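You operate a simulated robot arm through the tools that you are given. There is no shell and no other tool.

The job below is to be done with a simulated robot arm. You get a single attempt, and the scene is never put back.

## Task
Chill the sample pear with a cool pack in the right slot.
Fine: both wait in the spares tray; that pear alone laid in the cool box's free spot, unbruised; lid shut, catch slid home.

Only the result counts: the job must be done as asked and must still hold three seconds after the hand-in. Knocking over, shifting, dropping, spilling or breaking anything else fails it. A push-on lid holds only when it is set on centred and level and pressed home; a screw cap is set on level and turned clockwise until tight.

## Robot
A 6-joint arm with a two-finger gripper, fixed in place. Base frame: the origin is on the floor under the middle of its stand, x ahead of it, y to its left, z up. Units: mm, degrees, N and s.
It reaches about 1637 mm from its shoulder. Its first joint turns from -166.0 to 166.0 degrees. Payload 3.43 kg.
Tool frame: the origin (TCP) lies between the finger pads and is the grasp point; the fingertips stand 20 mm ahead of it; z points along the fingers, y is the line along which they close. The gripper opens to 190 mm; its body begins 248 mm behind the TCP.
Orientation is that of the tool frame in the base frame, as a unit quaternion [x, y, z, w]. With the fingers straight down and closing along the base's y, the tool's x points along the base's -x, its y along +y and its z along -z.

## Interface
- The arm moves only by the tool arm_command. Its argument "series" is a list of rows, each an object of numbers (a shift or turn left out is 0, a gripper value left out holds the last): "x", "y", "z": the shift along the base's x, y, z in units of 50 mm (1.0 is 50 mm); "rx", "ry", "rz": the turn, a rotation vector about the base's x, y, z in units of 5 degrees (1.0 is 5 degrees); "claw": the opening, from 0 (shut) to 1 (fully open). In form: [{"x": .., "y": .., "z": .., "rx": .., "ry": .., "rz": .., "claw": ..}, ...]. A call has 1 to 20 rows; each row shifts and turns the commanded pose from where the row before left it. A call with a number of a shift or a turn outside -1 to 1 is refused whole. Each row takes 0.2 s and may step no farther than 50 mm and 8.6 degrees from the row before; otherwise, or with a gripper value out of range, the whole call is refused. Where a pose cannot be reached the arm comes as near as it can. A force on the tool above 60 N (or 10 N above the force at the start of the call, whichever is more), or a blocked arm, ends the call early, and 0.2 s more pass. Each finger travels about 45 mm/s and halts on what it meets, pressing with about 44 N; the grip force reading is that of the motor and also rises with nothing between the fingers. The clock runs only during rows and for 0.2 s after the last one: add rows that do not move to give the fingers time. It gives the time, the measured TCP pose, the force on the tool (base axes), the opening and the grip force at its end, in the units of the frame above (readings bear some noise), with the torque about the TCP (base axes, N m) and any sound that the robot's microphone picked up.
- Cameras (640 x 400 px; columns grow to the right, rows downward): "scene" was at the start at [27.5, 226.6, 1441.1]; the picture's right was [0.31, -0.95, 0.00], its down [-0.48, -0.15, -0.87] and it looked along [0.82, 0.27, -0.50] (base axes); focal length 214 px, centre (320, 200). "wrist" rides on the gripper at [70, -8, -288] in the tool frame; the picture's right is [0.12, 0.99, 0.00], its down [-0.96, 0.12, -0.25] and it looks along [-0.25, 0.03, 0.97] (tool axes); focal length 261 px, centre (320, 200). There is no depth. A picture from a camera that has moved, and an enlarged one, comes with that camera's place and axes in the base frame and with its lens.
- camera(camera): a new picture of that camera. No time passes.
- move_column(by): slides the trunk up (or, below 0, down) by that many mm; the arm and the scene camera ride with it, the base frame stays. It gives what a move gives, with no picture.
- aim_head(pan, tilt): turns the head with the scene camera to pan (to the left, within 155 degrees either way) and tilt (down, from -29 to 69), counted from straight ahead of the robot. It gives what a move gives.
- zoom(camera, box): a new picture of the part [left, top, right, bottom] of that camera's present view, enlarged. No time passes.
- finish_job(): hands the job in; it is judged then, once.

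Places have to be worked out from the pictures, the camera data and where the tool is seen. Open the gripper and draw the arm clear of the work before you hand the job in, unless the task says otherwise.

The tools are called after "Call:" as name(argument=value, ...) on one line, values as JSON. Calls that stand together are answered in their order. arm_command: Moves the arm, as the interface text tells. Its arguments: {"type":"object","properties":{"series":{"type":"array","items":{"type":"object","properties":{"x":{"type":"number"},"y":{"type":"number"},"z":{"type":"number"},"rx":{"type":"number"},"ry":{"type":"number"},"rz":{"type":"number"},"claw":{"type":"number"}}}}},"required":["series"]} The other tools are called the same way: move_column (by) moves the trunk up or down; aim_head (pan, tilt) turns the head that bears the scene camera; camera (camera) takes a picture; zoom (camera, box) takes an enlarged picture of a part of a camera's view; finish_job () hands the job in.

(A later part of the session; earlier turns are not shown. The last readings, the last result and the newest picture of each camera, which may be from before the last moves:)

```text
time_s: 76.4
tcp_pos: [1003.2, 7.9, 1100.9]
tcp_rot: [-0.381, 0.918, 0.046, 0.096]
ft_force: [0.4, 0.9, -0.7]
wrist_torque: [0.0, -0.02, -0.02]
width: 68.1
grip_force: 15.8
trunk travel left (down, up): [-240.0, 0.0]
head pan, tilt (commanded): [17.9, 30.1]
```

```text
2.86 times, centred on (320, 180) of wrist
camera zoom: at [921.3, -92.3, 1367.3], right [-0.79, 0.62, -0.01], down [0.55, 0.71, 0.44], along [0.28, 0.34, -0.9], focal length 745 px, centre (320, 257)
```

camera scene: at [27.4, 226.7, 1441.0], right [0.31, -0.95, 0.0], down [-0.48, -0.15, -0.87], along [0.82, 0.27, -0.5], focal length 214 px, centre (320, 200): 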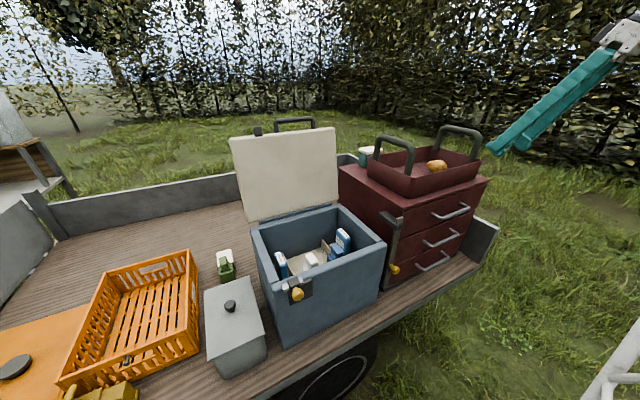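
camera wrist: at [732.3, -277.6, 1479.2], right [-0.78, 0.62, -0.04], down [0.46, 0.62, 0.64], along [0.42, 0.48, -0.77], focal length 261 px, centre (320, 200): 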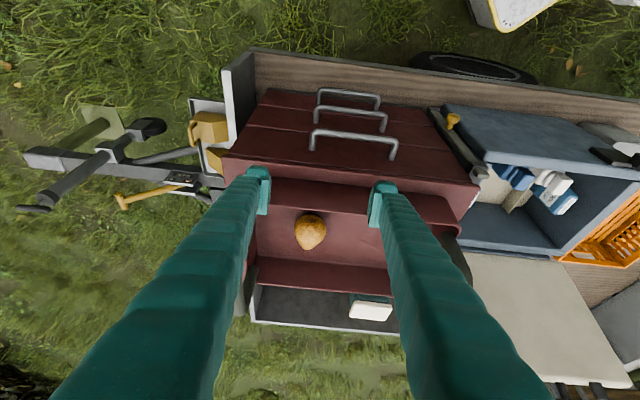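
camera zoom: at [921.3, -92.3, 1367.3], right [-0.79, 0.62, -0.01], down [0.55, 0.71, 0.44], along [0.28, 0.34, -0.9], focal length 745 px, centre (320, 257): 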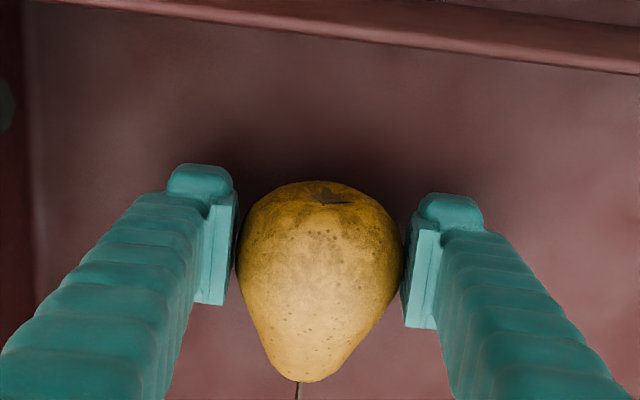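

Both pads touch with ~16–19 N. I lift 10 mm slowly and check that the pear comes along.

Call:
arm_command(series=[{"z": 0.06}, {"z": 0.06}, {"z": 0.08}])

Call:
zoom(camera="wrist", box=[230, 110, 410, 250])

Call:
zoom(camera="scene", box=[400, 120, 480, 190])

```text
time_s: 77.2
tcp_pos: [1002.6, 6.7, 1111.2]
tcp_rot: [-0.381, 0.919, 0.045, 0.095]
ft_force: [0.2, -0.6, -1.4]
wrist_torque: [-0.03, -0.02, 0.0]
width: 68.6
grip_force: 1.9
trunk travel left (down, up): [-240.0, 0.0]
head pan, tilt (commanded): [17.9, 30.1]
```

```text
2.86 times, centred on (320, 180) of wrist
camera zoom: at [921.6, -92.5, 1378.1], right [-0.79, 0.62, -0.01], down [0.55, 0.71, 0.44], along [0.28, 0.34, -0.9], focal length 745 px, centre (320, 257)
```

zoom: 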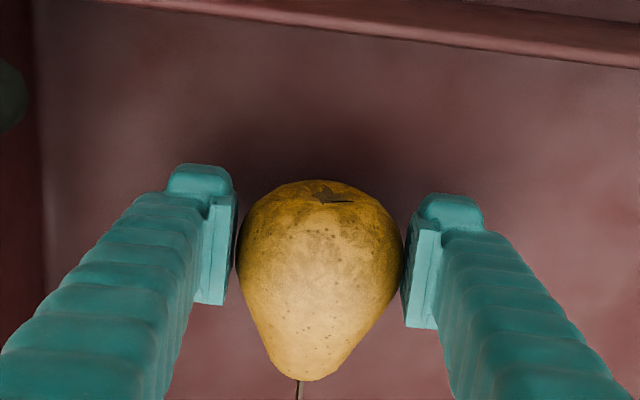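

```text
5.71 times, centred on (440, 155) of scene
camera zoom: at [27.8, 226.3, 1441.1], right [0.31, -0.95, 0.0], down [-0.48, -0.15, -0.87], along [0.82, 0.27, -0.5], focal length 1226 px, centre (-366, 457)
```

zoom: 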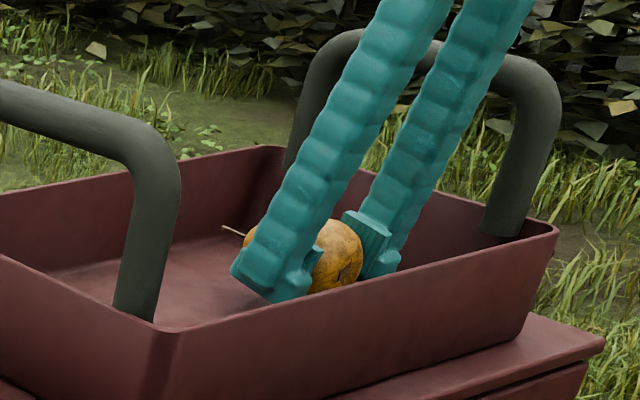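

The pear is lifted with the hand this time, but the reading dropped to ~2 N, so I tighten slightly before carrying it.

Call:
arm_command(series=[{"claw": 0.35}, {"claw": 0.35}])

```text
time_s: 77.8
tcp_pos: [1003.3, 7.3, 1111.9]
tcp_rot: [-0.381, 0.919, 0.046, 0.095]
ft_force: [-0.1, 0.6, -0.5]
wrist_torque: [-0.03, -0.04, -0.05]
width: 67.2
grip_force: 0.0
trunk travel left (down, up): [-240.0, 0.0]
head pan, tilt (commanded): [17.9, 30.1]
```

Width shrank with no force, so I check whether the pear is still held.

Call:
zoom(camera="wrist", box=[230, 110, 410, 250])

Call:
zoom(camera="scene", box=[400, 120, 480, 190])

```text
2.86 times, centred on (320, 180) of wrist
camera zoom: at [921.5, -92.4, 1378.2], right [-0.79, 0.62, -0.01], down [0.55, 0.71, 0.44], along [0.28, 0.34, -0.9], focal length 745 px, centre (320, 257)
```

zoom: 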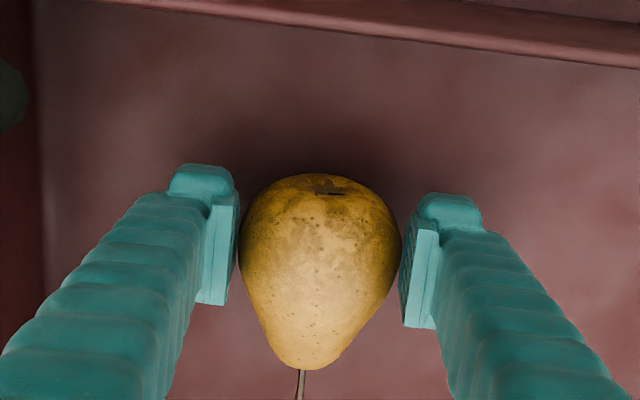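

```text
5.71 times, centred on (440, 155) of scene
camera zoom: at [27.6, 226.3, 1441.1], right [0.31, -0.95, 0.0], down [-0.48, -0.15, -0.87], along [0.82, 0.27, -0.5], focal length 1226 px, centre (-366, 457)
```

zoom: 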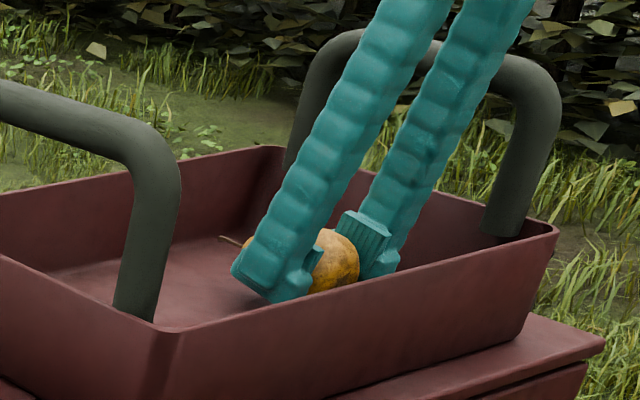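

It slid back down to the tote floor. A position-limited squeeze fades as the pear reseats, so I'll regrip at mid-height with a firmer command. First I open, lower and recheck centring.

Call:
arm_command(series=[{"claw": 0.4}, {"claw": 0.4}, {"z": -0.1}, {"z": -0.13}])

Call:
zoom(camera="wrist", box=[230, 110, 410, 250])

Call:
zoom(camera="scene", box=[410, 130, 470, 180])

```text
time_s: 78.8
tcp_pos: [1003.4, 7.3, 1098.9]
tcp_rot: [-0.382, 0.918, 0.047, 0.095]
ft_force: [-0.6, -0.3, -0.1]
wrist_torque: [-0.02, -0.03, 0.01]
width: 76.1
grip_force: 0.1
trunk travel left (down, up): [-240.0, 0.0]
head pan, tilt (commanded): [17.9, 30.1]
```

```text
2.86 times, centred on (320, 180) of wrist
camera zoom: at [921.5, -92.7, 1366.1], right [-0.79, 0.62, -0.01], down [0.55, 0.71, 0.44], along [0.28, 0.34, -0.9], focal length 745 px, centre (320, 257)
```

zoom: 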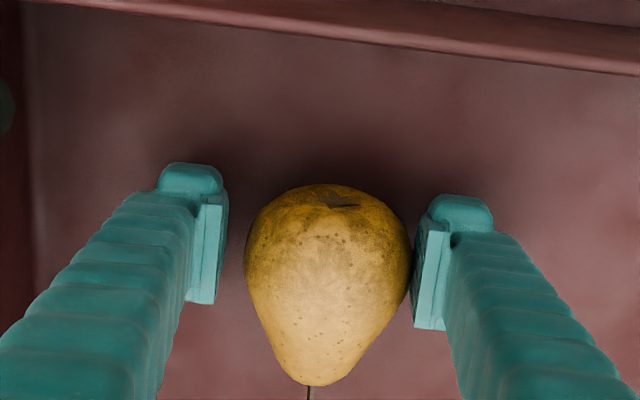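

```text
8.00 times, centred on (440, 155) of scene
camera zoom: at [27.6, 226.3, 1441.1], right [0.31, -0.95, 0.0], down [-0.48, -0.15, -0.87], along [0.82, 0.27, -0.5], focal length 1716 px, centre (-640, 560)
```

zoom: 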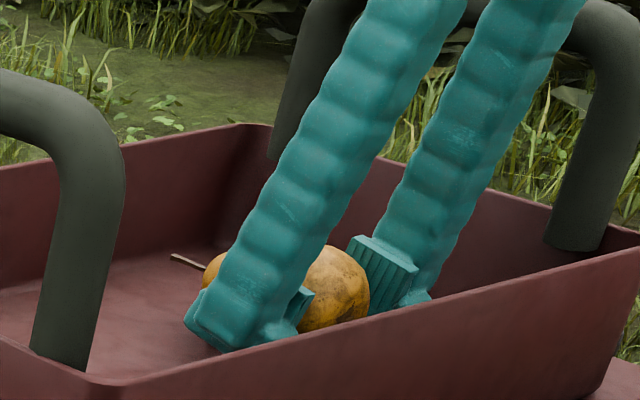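

The pear sits 3 mm toward the left pad now. I shift the hand to recentre (and 4 mm toward the neck for balance), then close firmly but below full force.

Call:
arm_command(series=[{"x": 0.014, "y": 0.09}, {"claw": 0.37}, {"claw": 0.356}, {"claw": 0.35}, {"claw": 0.35}])

Call:
zoom(camera="wrist", box=[230, 110, 410, 250])

```text
time_s: 80.0
tcp_pos: [1004.7, 11.6, 1099.3]
tcp_rot: [-0.382, 0.918, 0.046, 0.095]
ft_force: [-0.5, 1.2, 0.5]
wrist_torque: [0.01, 0.0, 0.03]
width: 67.6
grip_force: 16.0
trunk travel left (down, up): [-240.0, 0.0]
head pan, tilt (commanded): [17.9, 30.1]
```

```text
2.86 times, centred on (320, 180) of wrist
camera zoom: at [922.2, -88.0, 1365.7], right [-0.79, 0.62, -0.01], down [0.55, 0.71, 0.44], along [0.28, 0.34, -0.9], focal length 745 px, centre (320, 257)
```

zoom: 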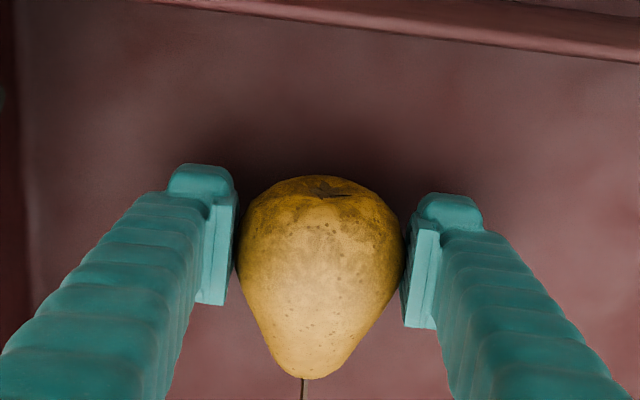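

16 N at 67.6 mm. I go one small step tighter and read it.

Call:
arm_command(series=[{"claw": 0.3465}, {"claw": 0.3465}])

```text
time_s: 80.6
tcp_pos: [1004.7, 12.1, 1099.9]
tcp_rot: [-0.381, 0.919, 0.045, 0.095]
ft_force: [-0.6, 0.8, 0.5]
wrist_torque: [0.01, -0.02, 0.03]
width: 67.7
grip_force: 7.7
trunk travel left (down, up): [-240.0, 0.0]
head pan, tilt (commanded): [17.9, 30.1]
```

Reading is only 7.7 N despite the tighter command, so readings fluctuate. I tighten a little more and check once more before lifting.

Call:
arm_command(series=[{"claw": 0.342}, {"claw": 0.342}, {"claw": 0.342}])

```text
time_s: 81.4
tcp_pos: [1004.4, 12.0, 1098.0]
tcp_rot: [-0.381, 0.919, 0.045, 0.095]
ft_force: [0.3, 0.7, -0.4]
wrist_torque: [0.01, -0.02, 0.02]
width: 67.2
grip_force: 44.2
trunk travel left (down, up): [-240.0, 0.0]
head pan, tilt (commanded): [17.9, 30.1]
```

That saturates at 44 N, so I back off a hair to sit in between.

Call:
arm_command(series=[{"claw": 0.3445}, {"claw": 0.3445}])

```text
time_s: 82.0
tcp_pos: [1004.1, 11.8, 1099.7]
tcp_rot: [-0.381, 0.918, 0.045, 0.095]
ft_force: [0.4, 0.6, -0.7]
wrist_torque: [-0.01, -0.01, 0.03]
width: 66.9
grip_force: 44.2
trunk travel left (down, up): [-240.0, 0.0]
head pan, tilt (commanded): [17.9, 30.1]
```

Still ~44 N (there is some stiction in the gripper). I lift 10 mm now and see how the hold behaves.

Call:
arm_command(series=[{"z": 0.06}, {"z": 0.06}, {"z": 0.08}])

Call:
zoom(camera="scene", box=[410, 130, 470, 180])

```text
time_s: 82.8
tcp_pos: [1004.7, 11.5, 1108.7]
tcp_rot: [-0.381, 0.919, 0.046, 0.095]
ft_force: [0.2, 0.3, -2.3]
wrist_torque: [0.01, 0.0, 0.03]
width: 67.1
grip_force: 44.2
trunk travel left (down, up): [-240.0, 0.0]
head pan, tilt (commanded): [17.9, 30.1]
```

```text
8.00 times, centred on (440, 155) of scene
camera zoom: at [27.7, 226.3, 1441.1], right [0.31, -0.95, 0.0], down [-0.48, -0.15, -0.87], along [0.82, 0.27, -0.5], focal length 1716 px, centre (-640, 560)
```

zoom: 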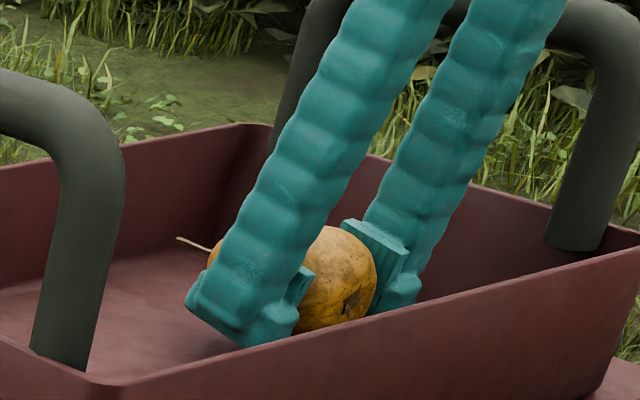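

Held firmly now and lifted. I raise it to z≈1212 while tilting back to 25° for reach, to clear the tote rim.

Call:
arm_command(series=[{"z": 0.5, "rx": 0.36, "ry": -0.36}, {"z": 0.5, "rx": 0.36, "ry": -0.36}, {"z": 0.5, "rx": 0.36, "ry": -0.36}, {"z": 0.4, "rx": 0.36, "ry": -0.36}, {"z": 0.2, "rx": 0.36, "ry": -0.36}])

Call:
zoom(camera="scene", box=[380, 70, 500, 190])

Call:
zoom(camera="wrist", box=[230, 110, 410, 250])

```text
time_s: 84.0
tcp_pos: [1004.2, 11.5, 1212.9]
tcp_rot: [-0.374, 0.902, 0.088, 0.196]
ft_force: [-0.2, -0.4, -2.1]
wrist_torque: [-0.05, -0.01, 0.04]
width: 66.9
grip_force: 44.0
trunk travel left (down, up): [-240.0, 0.0]
head pan, tilt (commanded): [17.9, 30.1]
```

```text
3.33 times, centred on (440, 130) of scene
camera zoom: at [27.9, 226.4, 1441.0], right [0.31, -0.95, 0.0], down [-0.48, -0.15, -0.87], along [0.82, 0.27, -0.5], focal length 715 px, centre (-80, 433)
```

zoom: 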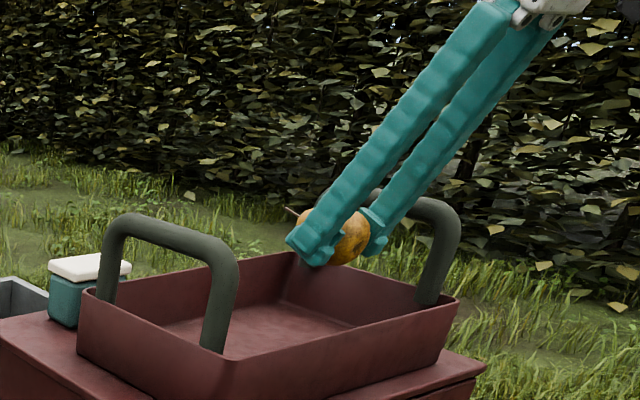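

```text
2.86 times, centred on (320, 180) of wrist
camera zoom: at [883.2, -127.8, 1445.1], right [-0.78, 0.62, -0.04], down [0.46, 0.62, 0.63], along [0.42, 0.47, -0.78], focal length 745 px, centre (320, 257)
```

zoom: 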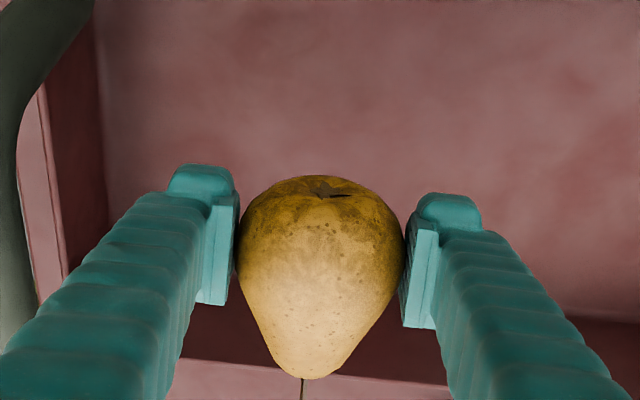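

Pear held well and clear of the rim. I carry it forward out over the tote's front rim.

Call:
arm_command(series=[{"x": -0.3, "y": -0.3, "z": 0.06}, {"x": -0.51, "y": -0.51, "z": 0.06}, {"x": -0.51, "y": -0.51, "z": 0.06}, {"x": -0.51, "y": -0.51, "z": 0.06}, {"x": -0.51, "y": -0.51, "z": 0.06}, {"x": -0.51, "y": -0.51, "z": 0.06}, {"x": -0.3, "y": -0.3}])

Call:
arm_command(series=[{"x": -0.4, "y": 0.4}, {"x": -0.55, "y": 0.55}, {"x": -0.55, "y": 0.55}, {"x": -0.55, "y": 0.55}, {"x": -0.55, "y": 0.55}, {"x": -0.55, "y": 0.55}, {"x": -0.55, "y": 0.55}, {"x": -0.55, "y": 0.55}, {"x": -0.4, "y": 0.4}])

Call:
camera(camera="scene")

Call:
camera(camera="wrist")

```text
time_s: 85.6
tcp_pos: [845.9, -147.9, 1232.6]
tcp_rot: [-0.375, 0.902, 0.089, 0.195]
ft_force: [0.5, 0.9, -2.2]
wrist_torque: [-0.02, 0.08, 0.04]
width: 67.1
grip_force: 44.1
trunk travel left (down, up): [-240.0, 0.0]
head pan, tilt (commanded): [17.9, 30.1]
```

```text
time_s: 87.6
tcp_pos: [613.9, 86.8, 1232.9]
tcp_rot: [-0.375, 0.902, 0.087, 0.196]
ft_force: [0.5, -0.2, -3.2]
wrist_torque: [0.04, 0.09, 0.03]
width: 66.9
grip_force: 44.3
trunk travel left (down, up): [-240.0, 0.0]
head pan, tilt (commanded): [17.9, 30.1]
```

```text
taken
camera scene: at [27.9, 226.2, 1441.1], right [0.31, -0.95, 0.0], down [-0.48, -0.15, -0.87], along [0.82, 0.27, -0.5], focal length 214 px, centre (320, 200)
```

scene: 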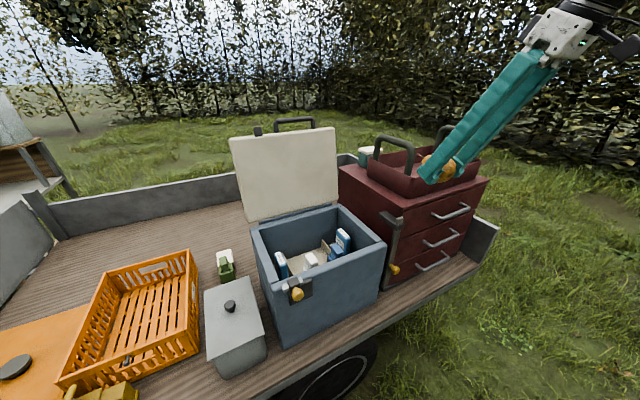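

```text
taken
camera wrist: at [492.7, -51.5, 1464.0], right [-0.78, 0.62, -0.04], down [0.46, 0.62, 0.63], along [0.42, 0.47, -0.78], focal length 261 px, centre (320, 200)
```

wrist: 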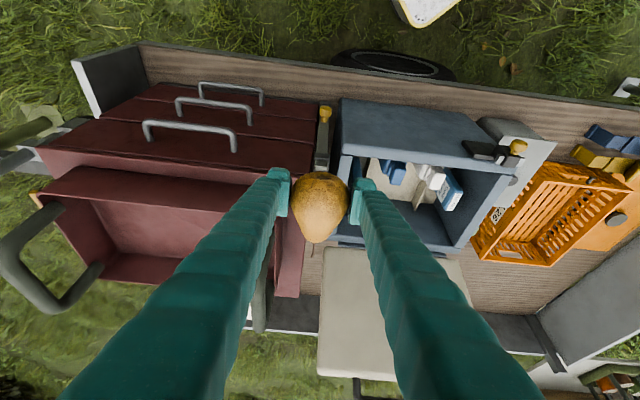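

The pear rides fine. I now carry it diagonally over the box to above the free spot at the back of the middle bay (≈(629,457)), easing the tilt back to 12°.

Call:
arm_command(series=[{"x": 0.02, "y": 0.5, "z": -0.1, "rx": -0.2, "ry": 0.2}, {"x": 0.034, "y": 0.8, "z": -0.25, "rx": -0.2, "ry": 0.2}, {"x": 0.034, "y": 0.8, "z": -0.25, "rx": -0.2, "ry": 0.2}, {"x": 0.034, "y": 0.8, "z": -0.25, "rx": -0.2, "ry": 0.2}, {"x": 0.034, "y": 0.8, "z": -0.25, "rx": -0.2, "ry": 0.2}, {"x": 0.034, "y": 0.8, "z": -0.25, "rx": -0.2, "ry": 0.2}, {"x": 0.034, "y": 0.8, "z": -0.25, "rx": -0.2, "ry": 0.2}, {"x": 0.034, "y": 0.8, "z": -0.25, "rx": -0.2, "ry": 0.2}, {"x": 0.034, "y": 0.8, "z": -0.25, "rx": -0.2, "ry": 0.2}, {"x": 0.034, "y": 0.514, "z": -0.2}])

Call:
camera(camera="wrist")

Call:
zoom(camera="scene", box=[230, 110, 410, 290])

```text
time_s: 89.8
tcp_pos: [631.1, 457.3, 1117.1]
tcp_rot: [-0.382, 0.918, 0.046, 0.094]
ft_force: [-0.8, -0.4, -1.9]
wrist_torque: [0.07, 0.02, 0.0]
width: 67.0
grip_force: 44.4
trunk travel left (down, up): [-240.0, 0.0]
head pan, tilt (commanded): [17.9, 30.1]
```

```text
taken
camera wrist: at [548.9, 357.7, 1384.6], right [-0.79, 0.62, -0.01], down [0.55, 0.71, 0.44], along [0.28, 0.34, -0.9], focal length 261 px, centre (320, 200)
```

wrist: 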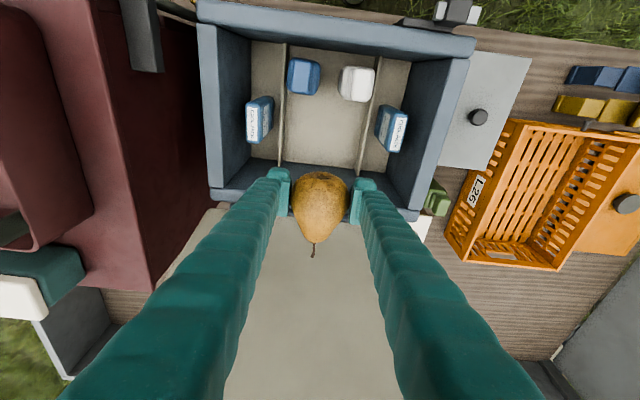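

```text
2.22 times, centred on (320, 200) of scene
camera zoom: at [27.6, 226.5, 1441.0], right [0.31, -0.95, 0.0], down [-0.48, -0.15, -0.87], along [0.82, 0.27, -0.5], focal length 477 px, centre (320, 200)
```

zoom: 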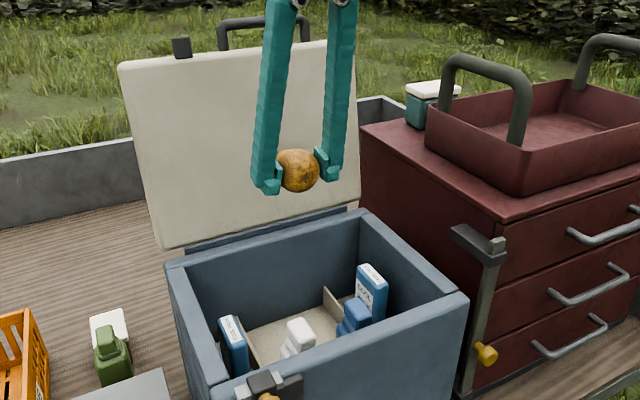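

The pear is right above the free spot (R≈198, F≈-186), and the floor target projects midway between the dividers and clear of the bottles. I descend to z≈800.

Call:
arm_command(series=[{"z": -0.5}, {"z": -0.8}, {"z": -0.8}, {"z": -0.8}, {"z": -0.8}, {"z": -0.8}, {"z": -0.8}, {"z": -0.6}, {"z": -0.4}])

Call:
camera(camera="wrist")

Call:
zoom(camera="scene", box=[240, 150, 400, 290])

```text
time_s: 91.8
tcp_pos: [629.3, 456.6, 801.1]
tcp_rot: [-0.381, 0.919, 0.047, 0.095]
ft_force: [-0.8, 0.3, -1.0]
wrist_torque: [0.01, -0.04, -0.01]
width: 67.0
grip_force: 43.8
trunk travel left (down, up): [-240.0, 0.0]
head pan, tilt (commanded): [17.9, 30.1]
```

```text
taken
camera wrist: at [547.7, 357.6, 1068.0], right [-0.79, 0.62, -0.01], down [0.55, 0.71, 0.45], along [0.28, 0.34, -0.9], focal length 261 px, centre (320, 200)
```

wrist: 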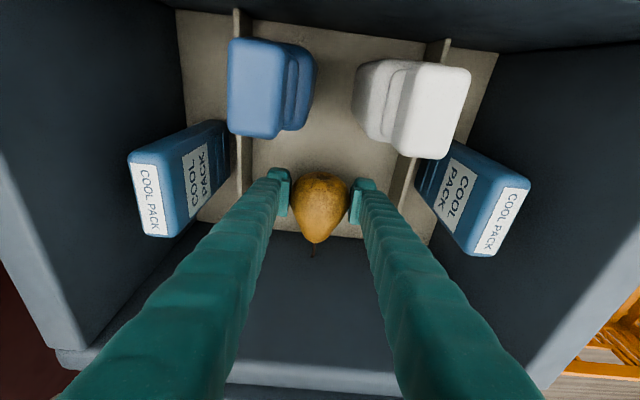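

```text
2.86 times, centred on (320, 220) of scene
camera zoom: at [27.4, 226.5, 1441.1], right [0.31, -0.95, 0.0], down [-0.48, -0.15, -0.87], along [0.82, 0.27, -0.5], focal length 613 px, centre (320, 143)
```

zoom: 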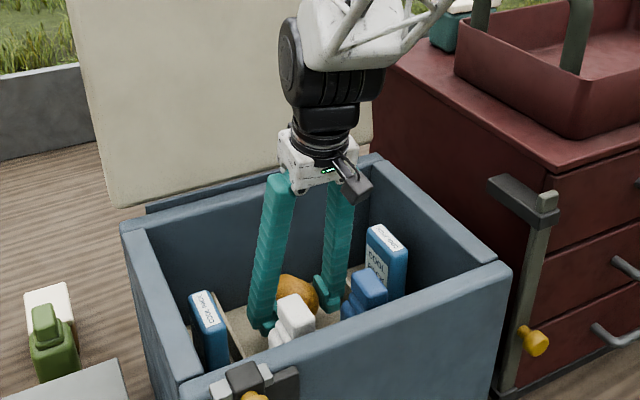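

All clear around the fingers. I lower the last bit gently: first to ≈781, then 2 mm at a time.

Call:
arm_command(series=[{"z": -0.1}, {"z": -0.1}, {"z": -0.1}, {"z": -0.08}])

```text
time_s: 92.8
tcp_pos: [631.6, 458.6, 782.4]
tcp_rot: [-0.382, 0.918, 0.046, 0.095]
ft_force: [0.5, -0.1, -1.8]
wrist_torque: [0.0, -0.01, 0.0]
width: 66.9
grip_force: 44.5
trunk travel left (down, up): [-240.0, 0.0]
head pan, tilt (commanded): [17.9, 30.1]
```

Still hanging free (-1.8 N). I lower another 4 mm.

Call:
arm_command(series=[{"z": -0.04}, {"z": -0.04}])

```text
time_s: 93.4
tcp_pos: [630.8, 457.6, 778.6]
tcp_rot: [-0.381, 0.919, 0.045, 0.095]
ft_force: [1.1, -0.2, -1.5]
wrist_torque: [0.0, 0.02, -0.03]
width: 67.0
grip_force: 43.9
trunk travel left (down, up): [-240.0, 0.0]
head pan, tilt (commanded): [17.9, 30.1]
```

No contact yet; 2 mm more.

Call:
arm_command(series=[{"z": -0.04}])

```text
time_s: 93.8
tcp_pos: [629.8, 458.3, 776.8]
tcp_rot: [-0.381, 0.919, 0.046, 0.095]
ft_force: [-0.3, -0.7, -1.6]
wrist_torque: [-0.03, 0.05, -0.03]
width: 67.0
grip_force: 43.7
trunk travel left (down, up): [-240.0, 0.0]
head pan, tilt (commanded): [17.9, 30.1]
```

Still free; another 2 mm.

Call:
arm_command(series=[{"z": -0.04}])

```text
time_s: 94.2
tcp_pos: [630.5, 456.7, 775.2]
tcp_rot: [-0.382, 0.918, 0.046, 0.095]
ft_force: [0.2, 0.9, -1.0]
wrist_torque: [0.0, 0.04, 0.02]
width: 66.9
grip_force: 44.3
trunk travel left (down, up): [-240.0, 0.0]
head pan, tilt (commanded): [17.9, 30.1]
```

Near the expected contact height (≈773); 1 mm steps now.

Call:
arm_command(series=[{"z": -0.025}])

```text
time_s: 94.6
tcp_pos: [630.6, 457.9, 775.0]
tcp_rot: [-0.382, 0.918, 0.046, 0.095]
ft_force: [0.3, 0.1, -2.3]
wrist_torque: [-0.01, 0.02, -0.02]
width: 66.8
grip_force: 44.1
trunk travel left (down, up): [-240.0, 0.0]
head pan, tilt (commanded): [17.9, 30.1]
```

Still carrying the full weight (-2.3 N); another 1.5 mm.

Call:
arm_command(series=[{"z": -0.03}])

```text
time_s: 95.0
tcp_pos: [630.3, 456.9, 772.0]
tcp_rot: [-0.381, 0.919, 0.046, 0.095]
ft_force: [-2.1, -0.3, 6.2]
wrist_torque: [-0.1, 0.07, 0.01]
width: 67.1
grip_force: 43.8
trunk travel left (down, up): [-240.0, 0.0]
head pan, tilt (commanded): [17.9, 30.1]
```

Touchdown (+6 N). I open the fingers slowly to release the pear.

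Call:
arm_command(series=[{"claw": 0.355}, {"claw": 0.365}, {"claw": 0.38}, {"claw": 0.4}, {"claw": 0.43}, {"claw": 0.45}])

Call:
zoom(camera="wrist", box=[200, 80, 440, 260])

Call:
zoom(camera="scene", box=[270, 190, 370, 270])

```text
time_s: 96.4
tcp_pos: [631.5, 457.1, 772.0]
tcp_rot: [-0.381, 0.919, 0.046, 0.095]
ft_force: [0.4, 0.0, -0.1]
wrist_torque: [0.03, -0.03, 0.01]
width: 85.5
grip_force: 0.1
trunk travel left (down, up): [-240.0, 0.0]
head pan, tilt (commanded): [17.9, 30.1]
```

```text
2.22 times, centred on (320, 170) of wrist
camera zoom: at [549.1, 357.6, 1039.1], right [-0.79, 0.62, -0.01], down [0.55, 0.71, 0.44], along [0.28, 0.34, -0.9], focal length 579 px, centre (320, 267)
```

zoom: 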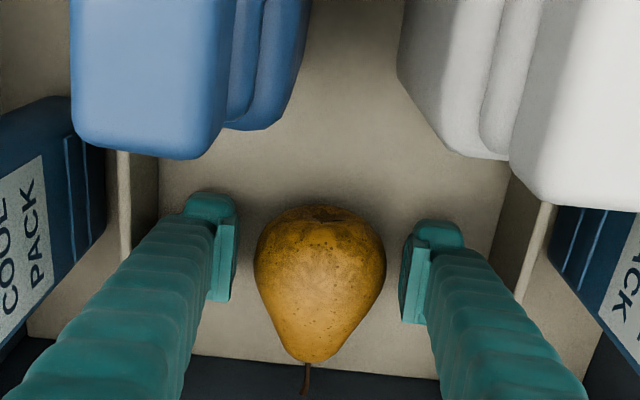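

```text
5.00 times, centred on (320, 230) of scene
camera zoom: at [27.6, 226.6, 1441.0], right [0.31, -0.95, 0.0], down [-0.48, -0.15, -0.87], along [0.82, 0.27, -0.5], focal length 1072 px, centre (320, 50)
```

zoom: 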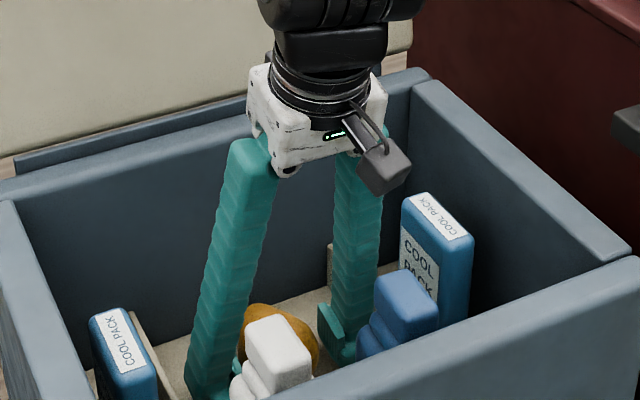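

The pear lies free in the spot. I rise slowly straight up out of the box.

Call:
arm_command(series=[{"z": 0.1}, {"z": 0.3}, {"z": 0.5}, {"z": 0.8}, {"z": 0.8}, {"z": 0.8}, {"z": 0.8}, {"z": 0.8}, {"z": 0.8}, {"z": 0.8}])

Call:
camera(camera="wrist")

Call:
zoom(camera="scene", box=[240, 150, 400, 290])

```text
time_s: 98.6
tcp_pos: [629.6, 459.6, 1095.4]
tcp_rot: [-0.381, 0.919, 0.046, 0.095]
ft_force: [0.2, 0.4, -0.6]
wrist_torque: [-0.02, 0.04, 0.01]
width: 85.5
grip_force: 0.0
trunk travel left (down, up): [-240.0, 0.0]
head pan, tilt (commanded): [17.9, 30.1]
```

```text
taken
camera wrist: at [547.7, 359.4, 1362.5], right [-0.79, 0.62, -0.01], down [0.55, 0.71, 0.44], along [0.28, 0.34, -0.9], focal length 261 px, centre (320, 200)
```

wrist: 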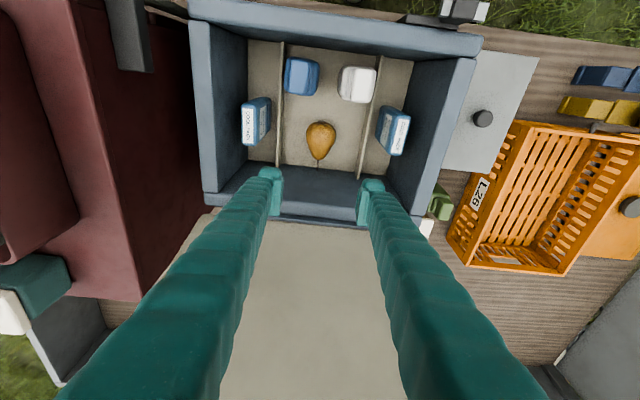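

```text
2.86 times, centred on (320, 220) of scene
camera zoom: at [27.7, 226.6, 1441.0], right [0.31, -0.95, 0.0], down [-0.48, -0.15, -0.87], along [0.82, 0.27, -0.5], focal length 613 px, centre (320, 143)
```

zoom: 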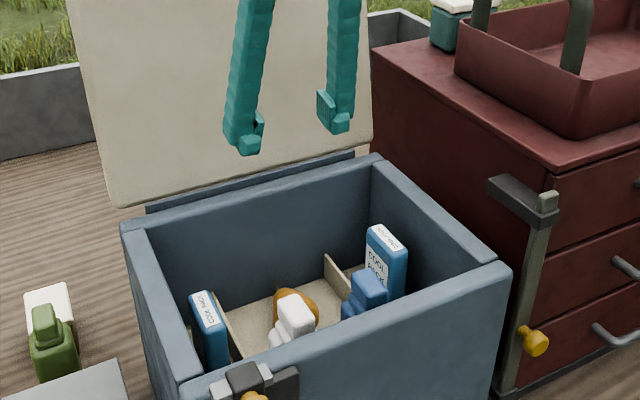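

Pear and pack are both in place. I take a close look at the pear and the box contents before closing the lid.

Call:
zoom(camera="wrist", box=[220, 30, 430, 190])

```text
2.50 times, centred on (325, 110) of wrist
camera zoom: at [547.7, 359.4, 1362.5], right [-0.79, 0.62, -0.01], down [0.55, 0.71, 0.44], along [0.28, 0.34, -0.9], focal length 652 px, centre (308, 425)
```

zoom: 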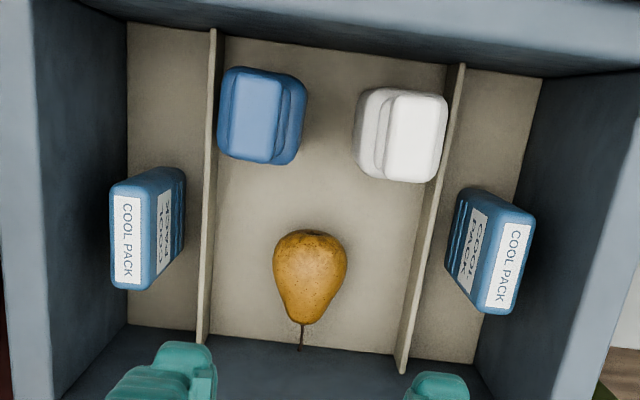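

Everything inside sits as wanted: pack in the right slot, pear alone in the free spot. To close the lid I move clear to the front, bring the tool upright and turn it back -90°.

Call:
arm_command(series=[{"z": 0.8}, {"x": -0.4, "y": -0.4, "z": 0.6, "rx": -0.566, "ry": 0.566}, {"x": -0.5, "y": -0.5, "z": 0.6, "rx": -0.566, "ry": 0.566}, {"x": -0.5, "y": -0.5, "z": 0.6, "rx": -0.566, "ry": 0.566}, {"x": -0.5, "y": -0.5, "z": 0.6}, {"x": -0.5, "y": -0.5}])

Call:
arm_command(series=[{"x": 0.05, "y": -0.05, "rz": -1}, {"x": 0.05, "y": -0.05, "rz": -1}, {"x": 0.05, "y": -0.05, "rz": -1}, {"x": 0.05, "y": -0.05, "rz": -1}, {"x": 0.05, "y": -0.05, "rz": -1}, {"x": 0.05, "y": -0.05, "rz": -1}, {"x": 0.05, "y": -0.05, "rz": -1}, {"x": 0.05, "y": -0.05, "rz": -1}, {"x": 0.05, "y": -0.05, "rz": -1}, {"x": 0.05, "y": -0.05, "rz": -1}, {"rz": -1}, {"rz": -1}, {"rz": -1}, {"rz": -1}, {"rz": -1}, {"rz": -1}, {"rz": -1}, {"rz": -1}])

Call:
move_column(by=-80)

Call:
camera(camera="scene")

```text
time_s: 100.0
tcp_pos: [509.3, 336.6, 1256.4]
tcp_rot: [-0.382, 0.924, 0.006, -0.002]
ft_force: [-0.3, -0.7, -1.2]
wrist_torque: [-0.1, 0.15, 0.0]
width: 85.3
grip_force: 0.1
trunk travel left (down, up): [-240.0, 0.0]
head pan, tilt (commanded): [17.9, 30.1]
```

```text
time_s: 103.8
tcp_pos: [536.4, 312.5, 1257.2]
tcp_rot: [0.383, 0.924, 0.005, 0.003]
ft_force: [-0.4, 0.1, -0.4]
wrist_torque: [0.01, 0.03, 0.0]
width: 85.5
grip_force: 0.1
trunk travel left (down, up): [-240.0, 0.0]
head pan, tilt (commanded): [17.9, 30.1]
```

```text
time_s: 105.0
tcp_pos: [535.0, 312.8, 1176.4]
tcp_rot: [0.383, 0.924, 0.005, 0.003]
ft_force: [0.7, 0.0, 0.4]
wrist_torque: [0.02, 0.0, -0.02]
width: 85.5
grip_force: 0.0
trunk travel left (down, up): [-160.0, 80.0]
head pan, tilt (commanded): [17.9, 30.1]
```

```text
taken
camera scene: at [27.5, 226.5, 1361.1], right [0.31, -0.95, 0.0], down [-0.48, -0.15, -0.87], along [0.82, 0.27, -0.5], focal length 214 px, centre (320, 200)
```

scene: 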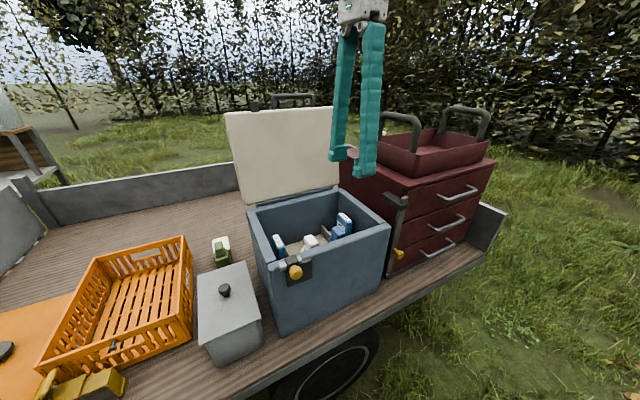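

I go back to the handle the way I left it: tilting ~30° while rising in front of the lid, then moving over toward the handle bar.

Call:
arm_command(series=[{"x": 0.2, "y": 0.2, "z": 0.62, "rx": 0.707, "ry": -0.707, "claw": 0.3}, {"x": 0.2, "y": 0.2, "z": 0.62, "rx": 0.707, "ry": -0.707}, {"x": 0.2, "y": 0.2, "z": 0.62, "rx": 0.707, "ry": -0.707}, {"x": 0.2, "y": 0.2, "z": 0.62, "rx": 0.707, "ry": -0.707}, {"x": 0.2, "y": 0.2, "z": 0.62, "rx": 0.707, "ry": -0.707}, {"x": 0.2, "y": 0.2, "z": 0.6, "rx": 0.707, "ry": -0.707}])

Call:
arm_command(series=[{"x": 0.55, "y": 0.55}, {"x": 0.6, "y": 0.6}, {"x": 0.6, "y": 0.6}, {"x": 0.6, "y": 0.6}, {"x": 0.6, "y": 0.6}])

Call:
camera(camera="wrist")

Call:
zoom(camera="scene", box=[220, 50, 400, 200])

```text
time_s: 106.4
tcp_pos: [595.5, 374.1, 1360.5]
tcp_rot: [0.37, 0.891, 0.244, 0.103]
ft_force: [0.2, 0.1, -0.6]
wrist_torque: [-0.03, 0.03, 0.01]
width: 57.1
grip_force: 0.0
trunk travel left (down, up): [-160.0, 80.0]
head pan, tilt (commanded): [17.9, 30.1]
```

```text
time_s: 107.6
tcp_pos: [743.9, 518.9, 1360.9]
tcp_rot: [0.369, 0.891, 0.243, 0.102]
ft_force: [-0.3, -0.8, 1.4]
wrist_torque: [0.08, -0.07, -0.01]
width: 56.9
grip_force: 0.1
trunk travel left (down, up): [-160.0, 80.0]
head pan, tilt (commanded): [17.9, 30.1]
```

```text
taken
camera wrist: at [584.8, 460.6, 1603.7], right [0.52, 0.69, 0.51], down [0.66, -0.7, 0.27], along [0.54, 0.19, -0.82], focal length 261 px, centre (320, 200)
```

wrist: 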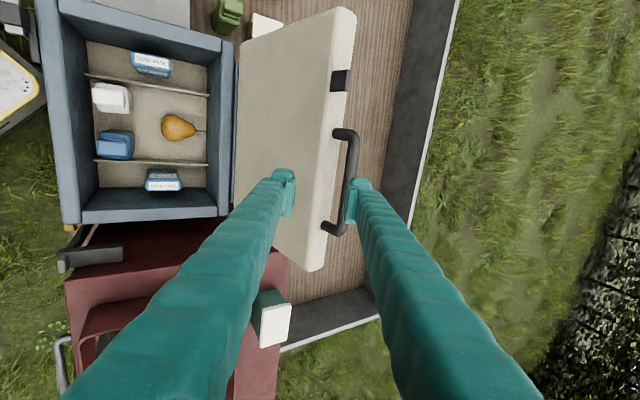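

```text
2.67 times, centred on (310, 125) of scene
camera zoom: at [27.2, 226.3, 1361.0], right [0.31, -0.95, 0.0], down [-0.48, -0.15, -0.87], along [0.82, 0.27, -0.5], focal length 572 px, centre (347, 400)
```

zoom: 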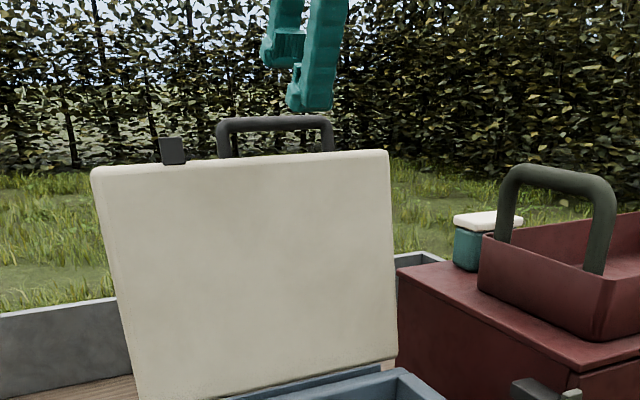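

I zoom to locate the handle bar exactly from here.

Call:
zoom(camera="wrist", box=[270, 110, 400, 250])

```text
2.86 times, centred on (335, 180) of wrist
camera zoom: at [584.8, 460.6, 1603.7], right [0.52, 0.69, 0.51], down [0.66, -0.7, 0.27], along [0.54, 0.19, -0.82], focal length 745 px, centre (277, 257)
```

zoom: 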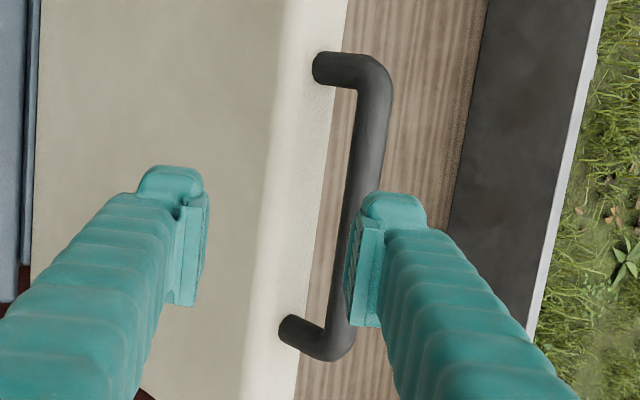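

The bar matches the model position (≈F -397, z 1296). I shift onto its approach line, still 75 mm short, and check.

Call:
arm_command(series=[{"x": 0.34, "y": 0.33, "z": 0.03}, {"x": 0.33, "y": 0.33, "z": 0.03}])

Call:
zoom(camera="wrist", box=[250, 110, 390, 250])

```text
time_s: 108.2
tcp_pos: [776.5, 553.6, 1362.4]
tcp_rot: [0.37, 0.891, 0.243, 0.103]
ft_force: [0.4, 0.1, 0.3]
wrist_torque: [0.05, -0.05, -0.01]
width: 57.3
grip_force: 0.0
trunk travel left (down, up): [-160.0, 80.0]
head pan, tilt (commanded): [17.9, 30.1]
```

```text
2.86 times, centred on (320, 180) of wrist
camera zoom: at [618.3, 494.9, 1606.2], right [0.52, 0.69, 0.51], down [0.66, -0.7, 0.27], along [0.54, 0.19, -0.82], focal length 745 px, centre (320, 257)
```

zoom: 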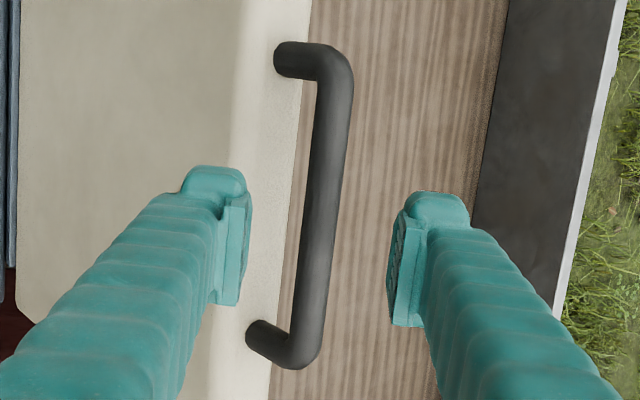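

Bar is centred on the approach within 2 mm. I narrow the opening to ~34 mm so the front finger clears the lid edge, then advance 68 mm onto the bar.

Call:
arm_command(series=[{"claw": 0.18}, {"claw": 0.18}, {"x": 0.172, "y": 0.17, "z": -0.383}, {"x": 0.172, "y": 0.17, "z": -0.383}, {"x": 0.16, "y": 0.16, "z": -0.35}])

Call:
zoom(camera="wrist", box=[250, 110, 390, 250])

Call:
zoom(camera="scene", box=[260, 60, 340, 120])

```text
time_s: 109.4
tcp_pos: [799.4, 578.9, 1308.1]
tcp_rot: [0.369, 0.891, 0.243, 0.102]
ft_force: [-0.4, 0.0, 0.4]
wrist_torque: [0.02, -0.04, 0.02]
width: 34.3
grip_force: 0.0
trunk travel left (down, up): [-160.0, 80.0]
head pan, tilt (commanded): [17.9, 30.1]
```

```text
2.86 times, centred on (320, 180) of wrist
camera zoom: at [643.0, 519.6, 1551.6], right [0.52, 0.69, 0.51], down [0.66, -0.7, 0.27], along [0.54, 0.19, -0.82], focal length 745 px, centre (320, 257)
```

zoom: 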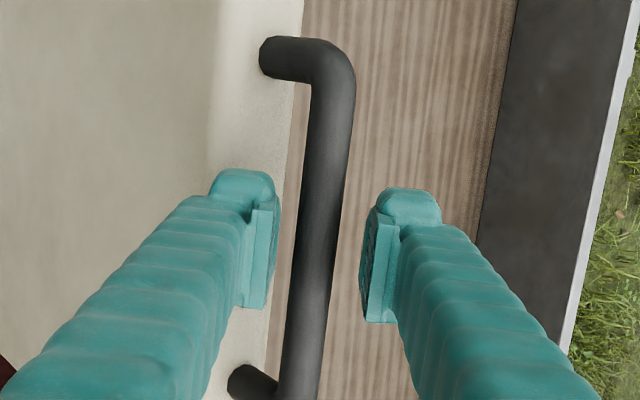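

```text
6.67 times, centred on (300, 90) of scene
camera zoom: at [27.5, 226.5, 1361.0], right [0.31, -0.95, 0.0], down [-0.48, -0.15, -0.87], along [0.82, 0.27, -0.5], focal length 1430 px, centre (453, 933)
```

zoom: 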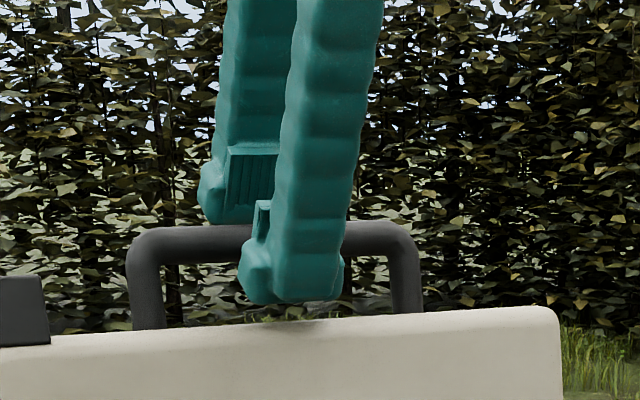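

The bar is ~13 mm ahead of the TCP; I advance 8 mm more and close on it.

Call:
arm_command(series=[{"x": 0.058, "y": 0.058, "z": -0.138}, {"claw": 0.0}, {"claw": 0.0}, {"claw": 0.0}])

Call:
zoom(camera="wrist", box=[250, 110, 390, 250])

Call:
zoom(camera="scene", box=[260, 60, 340, 120])

```text
time_s: 110.4
tcp_pos: [802.4, 580.2, 1299.7]
tcp_rot: [0.37, 0.891, 0.242, 0.101]
ft_force: [-21.7, -18.0, -20.2]
wrist_torque: [0.1, 0.17, -0.25]
width: 14.8
grip_force: 45.1
trunk travel left (down, up): [-160.0, 80.0]
head pan, tilt (commanded): [17.9, 30.1]
```

```text
2.86 times, centred on (320, 180) of wrist
camera zoom: at [645.5, 522.2, 1544.2], right [0.52, 0.69, 0.5], down [0.66, -0.7, 0.27], along [0.54, 0.19, -0.82], focal length 745 px, centre (320, 257)
```

zoom: 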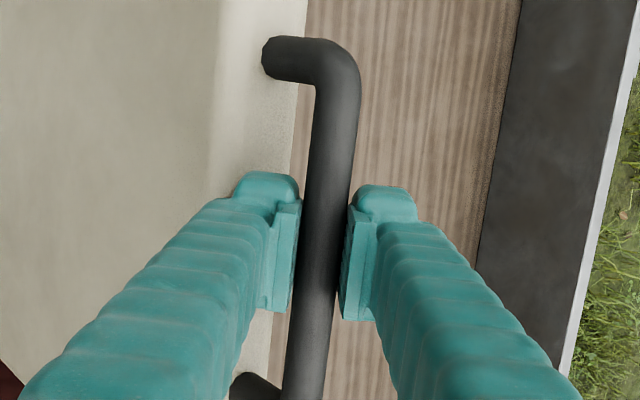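

```text
6.67 times, centred on (300, 90) of scene
camera zoom: at [26.9, 226.1, 1360.8], right [0.31, -0.95, 0.0], down [-0.48, -0.15, -0.87], along [0.82, 0.27, -0.5], focal length 1430 px, centre (453, 933)
```

zoom: 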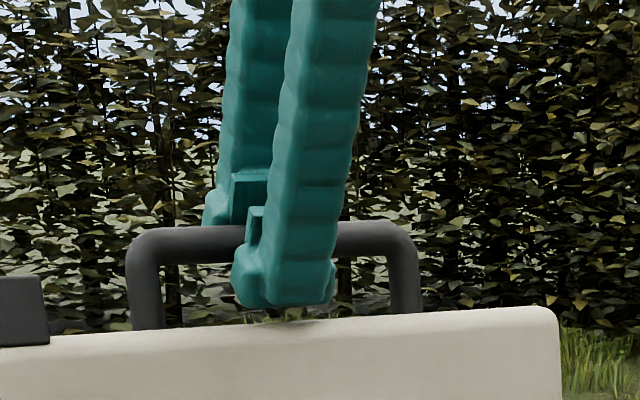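

Bar gripped. I now swing the lid down along the same arc in stages, checking forces; first 20°.

Call:
arm_command(series=[{"x": -0.4426, "y": -0.4426, "z": 0.12, "rx": 0.07, "ry": -0.07}, {"x": -0.448, "y": -0.448, "z": 0.066, "rx": 0.07, "ry": -0.07}, {"x": -0.451, "y": -0.451, "z": 0.01, "rx": 0.07, "ry": -0.07}, {"x": -0.45, "y": -0.45, "z": -0.046, "rx": 0.07, "ry": -0.07}])

Call:
camera(camera="scene")

```text
time_s: 111.4
tcp_pos: [717.2, 495.4, 1307.5]
tcp_rot: [0.368, 0.887, 0.258, 0.107]
ft_force: [2.4, 4.2, -35.8]
wrist_torque: [0.27, 0.31, 0.09]
width: 14.3
grip_force: 45.2
trunk travel left (down, up): [-160.0, 80.0]
head pan, tilt (commanded): [17.9, 30.1]
```

```text
taken
camera scene: at [29.0, 227.7, 1360.5], right [0.31, -0.95, 0.0], down [-0.48, -0.16, -0.86], along [0.82, 0.27, -0.5], focal length 214 px, centre (320, 200)
```

scene: 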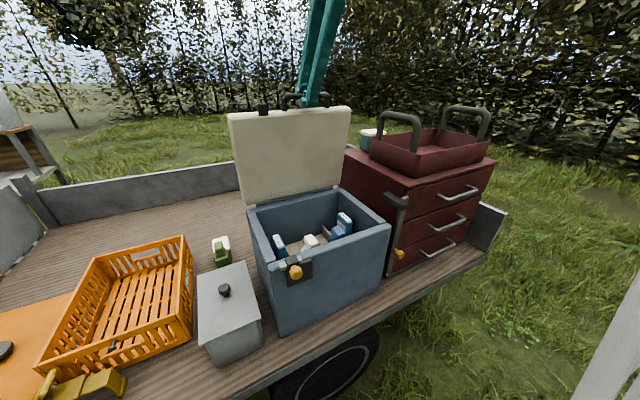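

Lid is coming over; a 36 N downward pull says I'm ~3 mm too high, so I correct that in the next 20°.

Call:
arm_command(series=[{"x": -0.44, "y": -0.44, "z": -0.162, "rx": 0.07, "ry": -0.07}, {"x": -0.437, "y": -0.437, "z": -0.164, "rx": 0.07, "ry": -0.07}, {"x": -0.4256, "y": -0.4256, "z": -0.21, "rx": 0.07, "ry": -0.07}, {"x": -0.4115, "y": -0.4115, "z": -0.26, "rx": 0.07, "ry": -0.07}])

Call:
zoom(camera="wrist", box=[240, 110, 400, 260])

```text
time_s: 112.4
tcp_pos: [628.6, 406.2, 1268.5]
tcp_rot: [0.365, 0.882, 0.275, 0.114]
ft_force: [-8.5, 10.9, -7.1]
wrist_torque: [0.02, 0.06, -0.38]
width: 13.6
grip_force: 44.7
trunk travel left (down, up): [-160.0, 80.0]
head pan, tilt (commanded): [17.9, 30.1]
```

```text
2.67 times, centred on (320, 185) of wrist
camera zoom: at [458.6, 335.0, 1501.4], right [0.49, 0.66, 0.56], down [0.65, -0.71, 0.27], along [0.58, 0.23, -0.78], focal length 695 px, centre (320, 240)
```

zoom: 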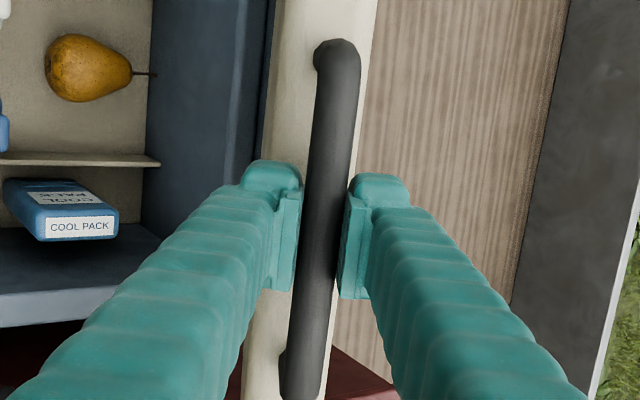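

Forces are small again and the lid is at ≈60°. I continue 20° further down.

Call:
arm_command(series=[{"x": -0.3945, "y": -0.3945, "z": -0.31, "rx": 0.07, "ry": -0.07}, {"x": -0.3733, "y": -0.3733, "z": -0.358, "rx": 0.07, "ry": -0.07}, {"x": -0.3493, "y": -0.3493, "z": -0.402, "rx": 0.07, "ry": -0.07}, {"x": -0.3238, "y": -0.3238, "z": -0.442, "rx": 0.07, "ry": -0.07}])

Call:
camera(camera="scene")

```text
time_s: 113.4
tcp_pos: [556.8, 333.8, 1194.0]
tcp_rot: [0.364, 0.877, 0.29, 0.121]
ft_force: [-3.8, 6.2, -4.7]
wrist_torque: [-0.52, -0.34, -0.3]
width: 13.6
grip_force: 44.8
trunk travel left (down, up): [-160.0, 80.0]
head pan, tilt (commanded): [17.9, 30.1]
```

```text
taken
camera scene: at [27.8, 226.8, 1360.9], right [0.31, -0.95, 0.0], down [-0.48, -0.15, -0.87], along [0.82, 0.27, -0.5], focal length 214 px, centre (320, 200)
```

scene: 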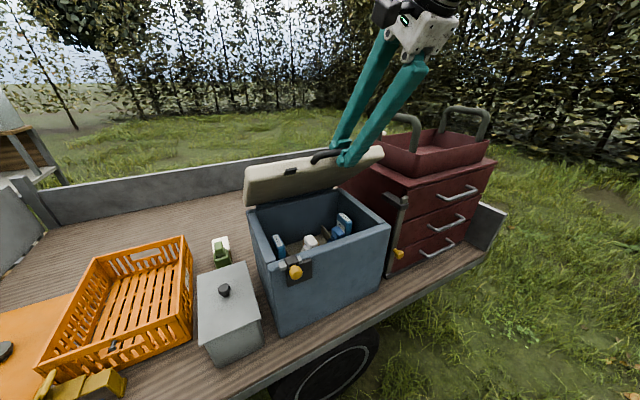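

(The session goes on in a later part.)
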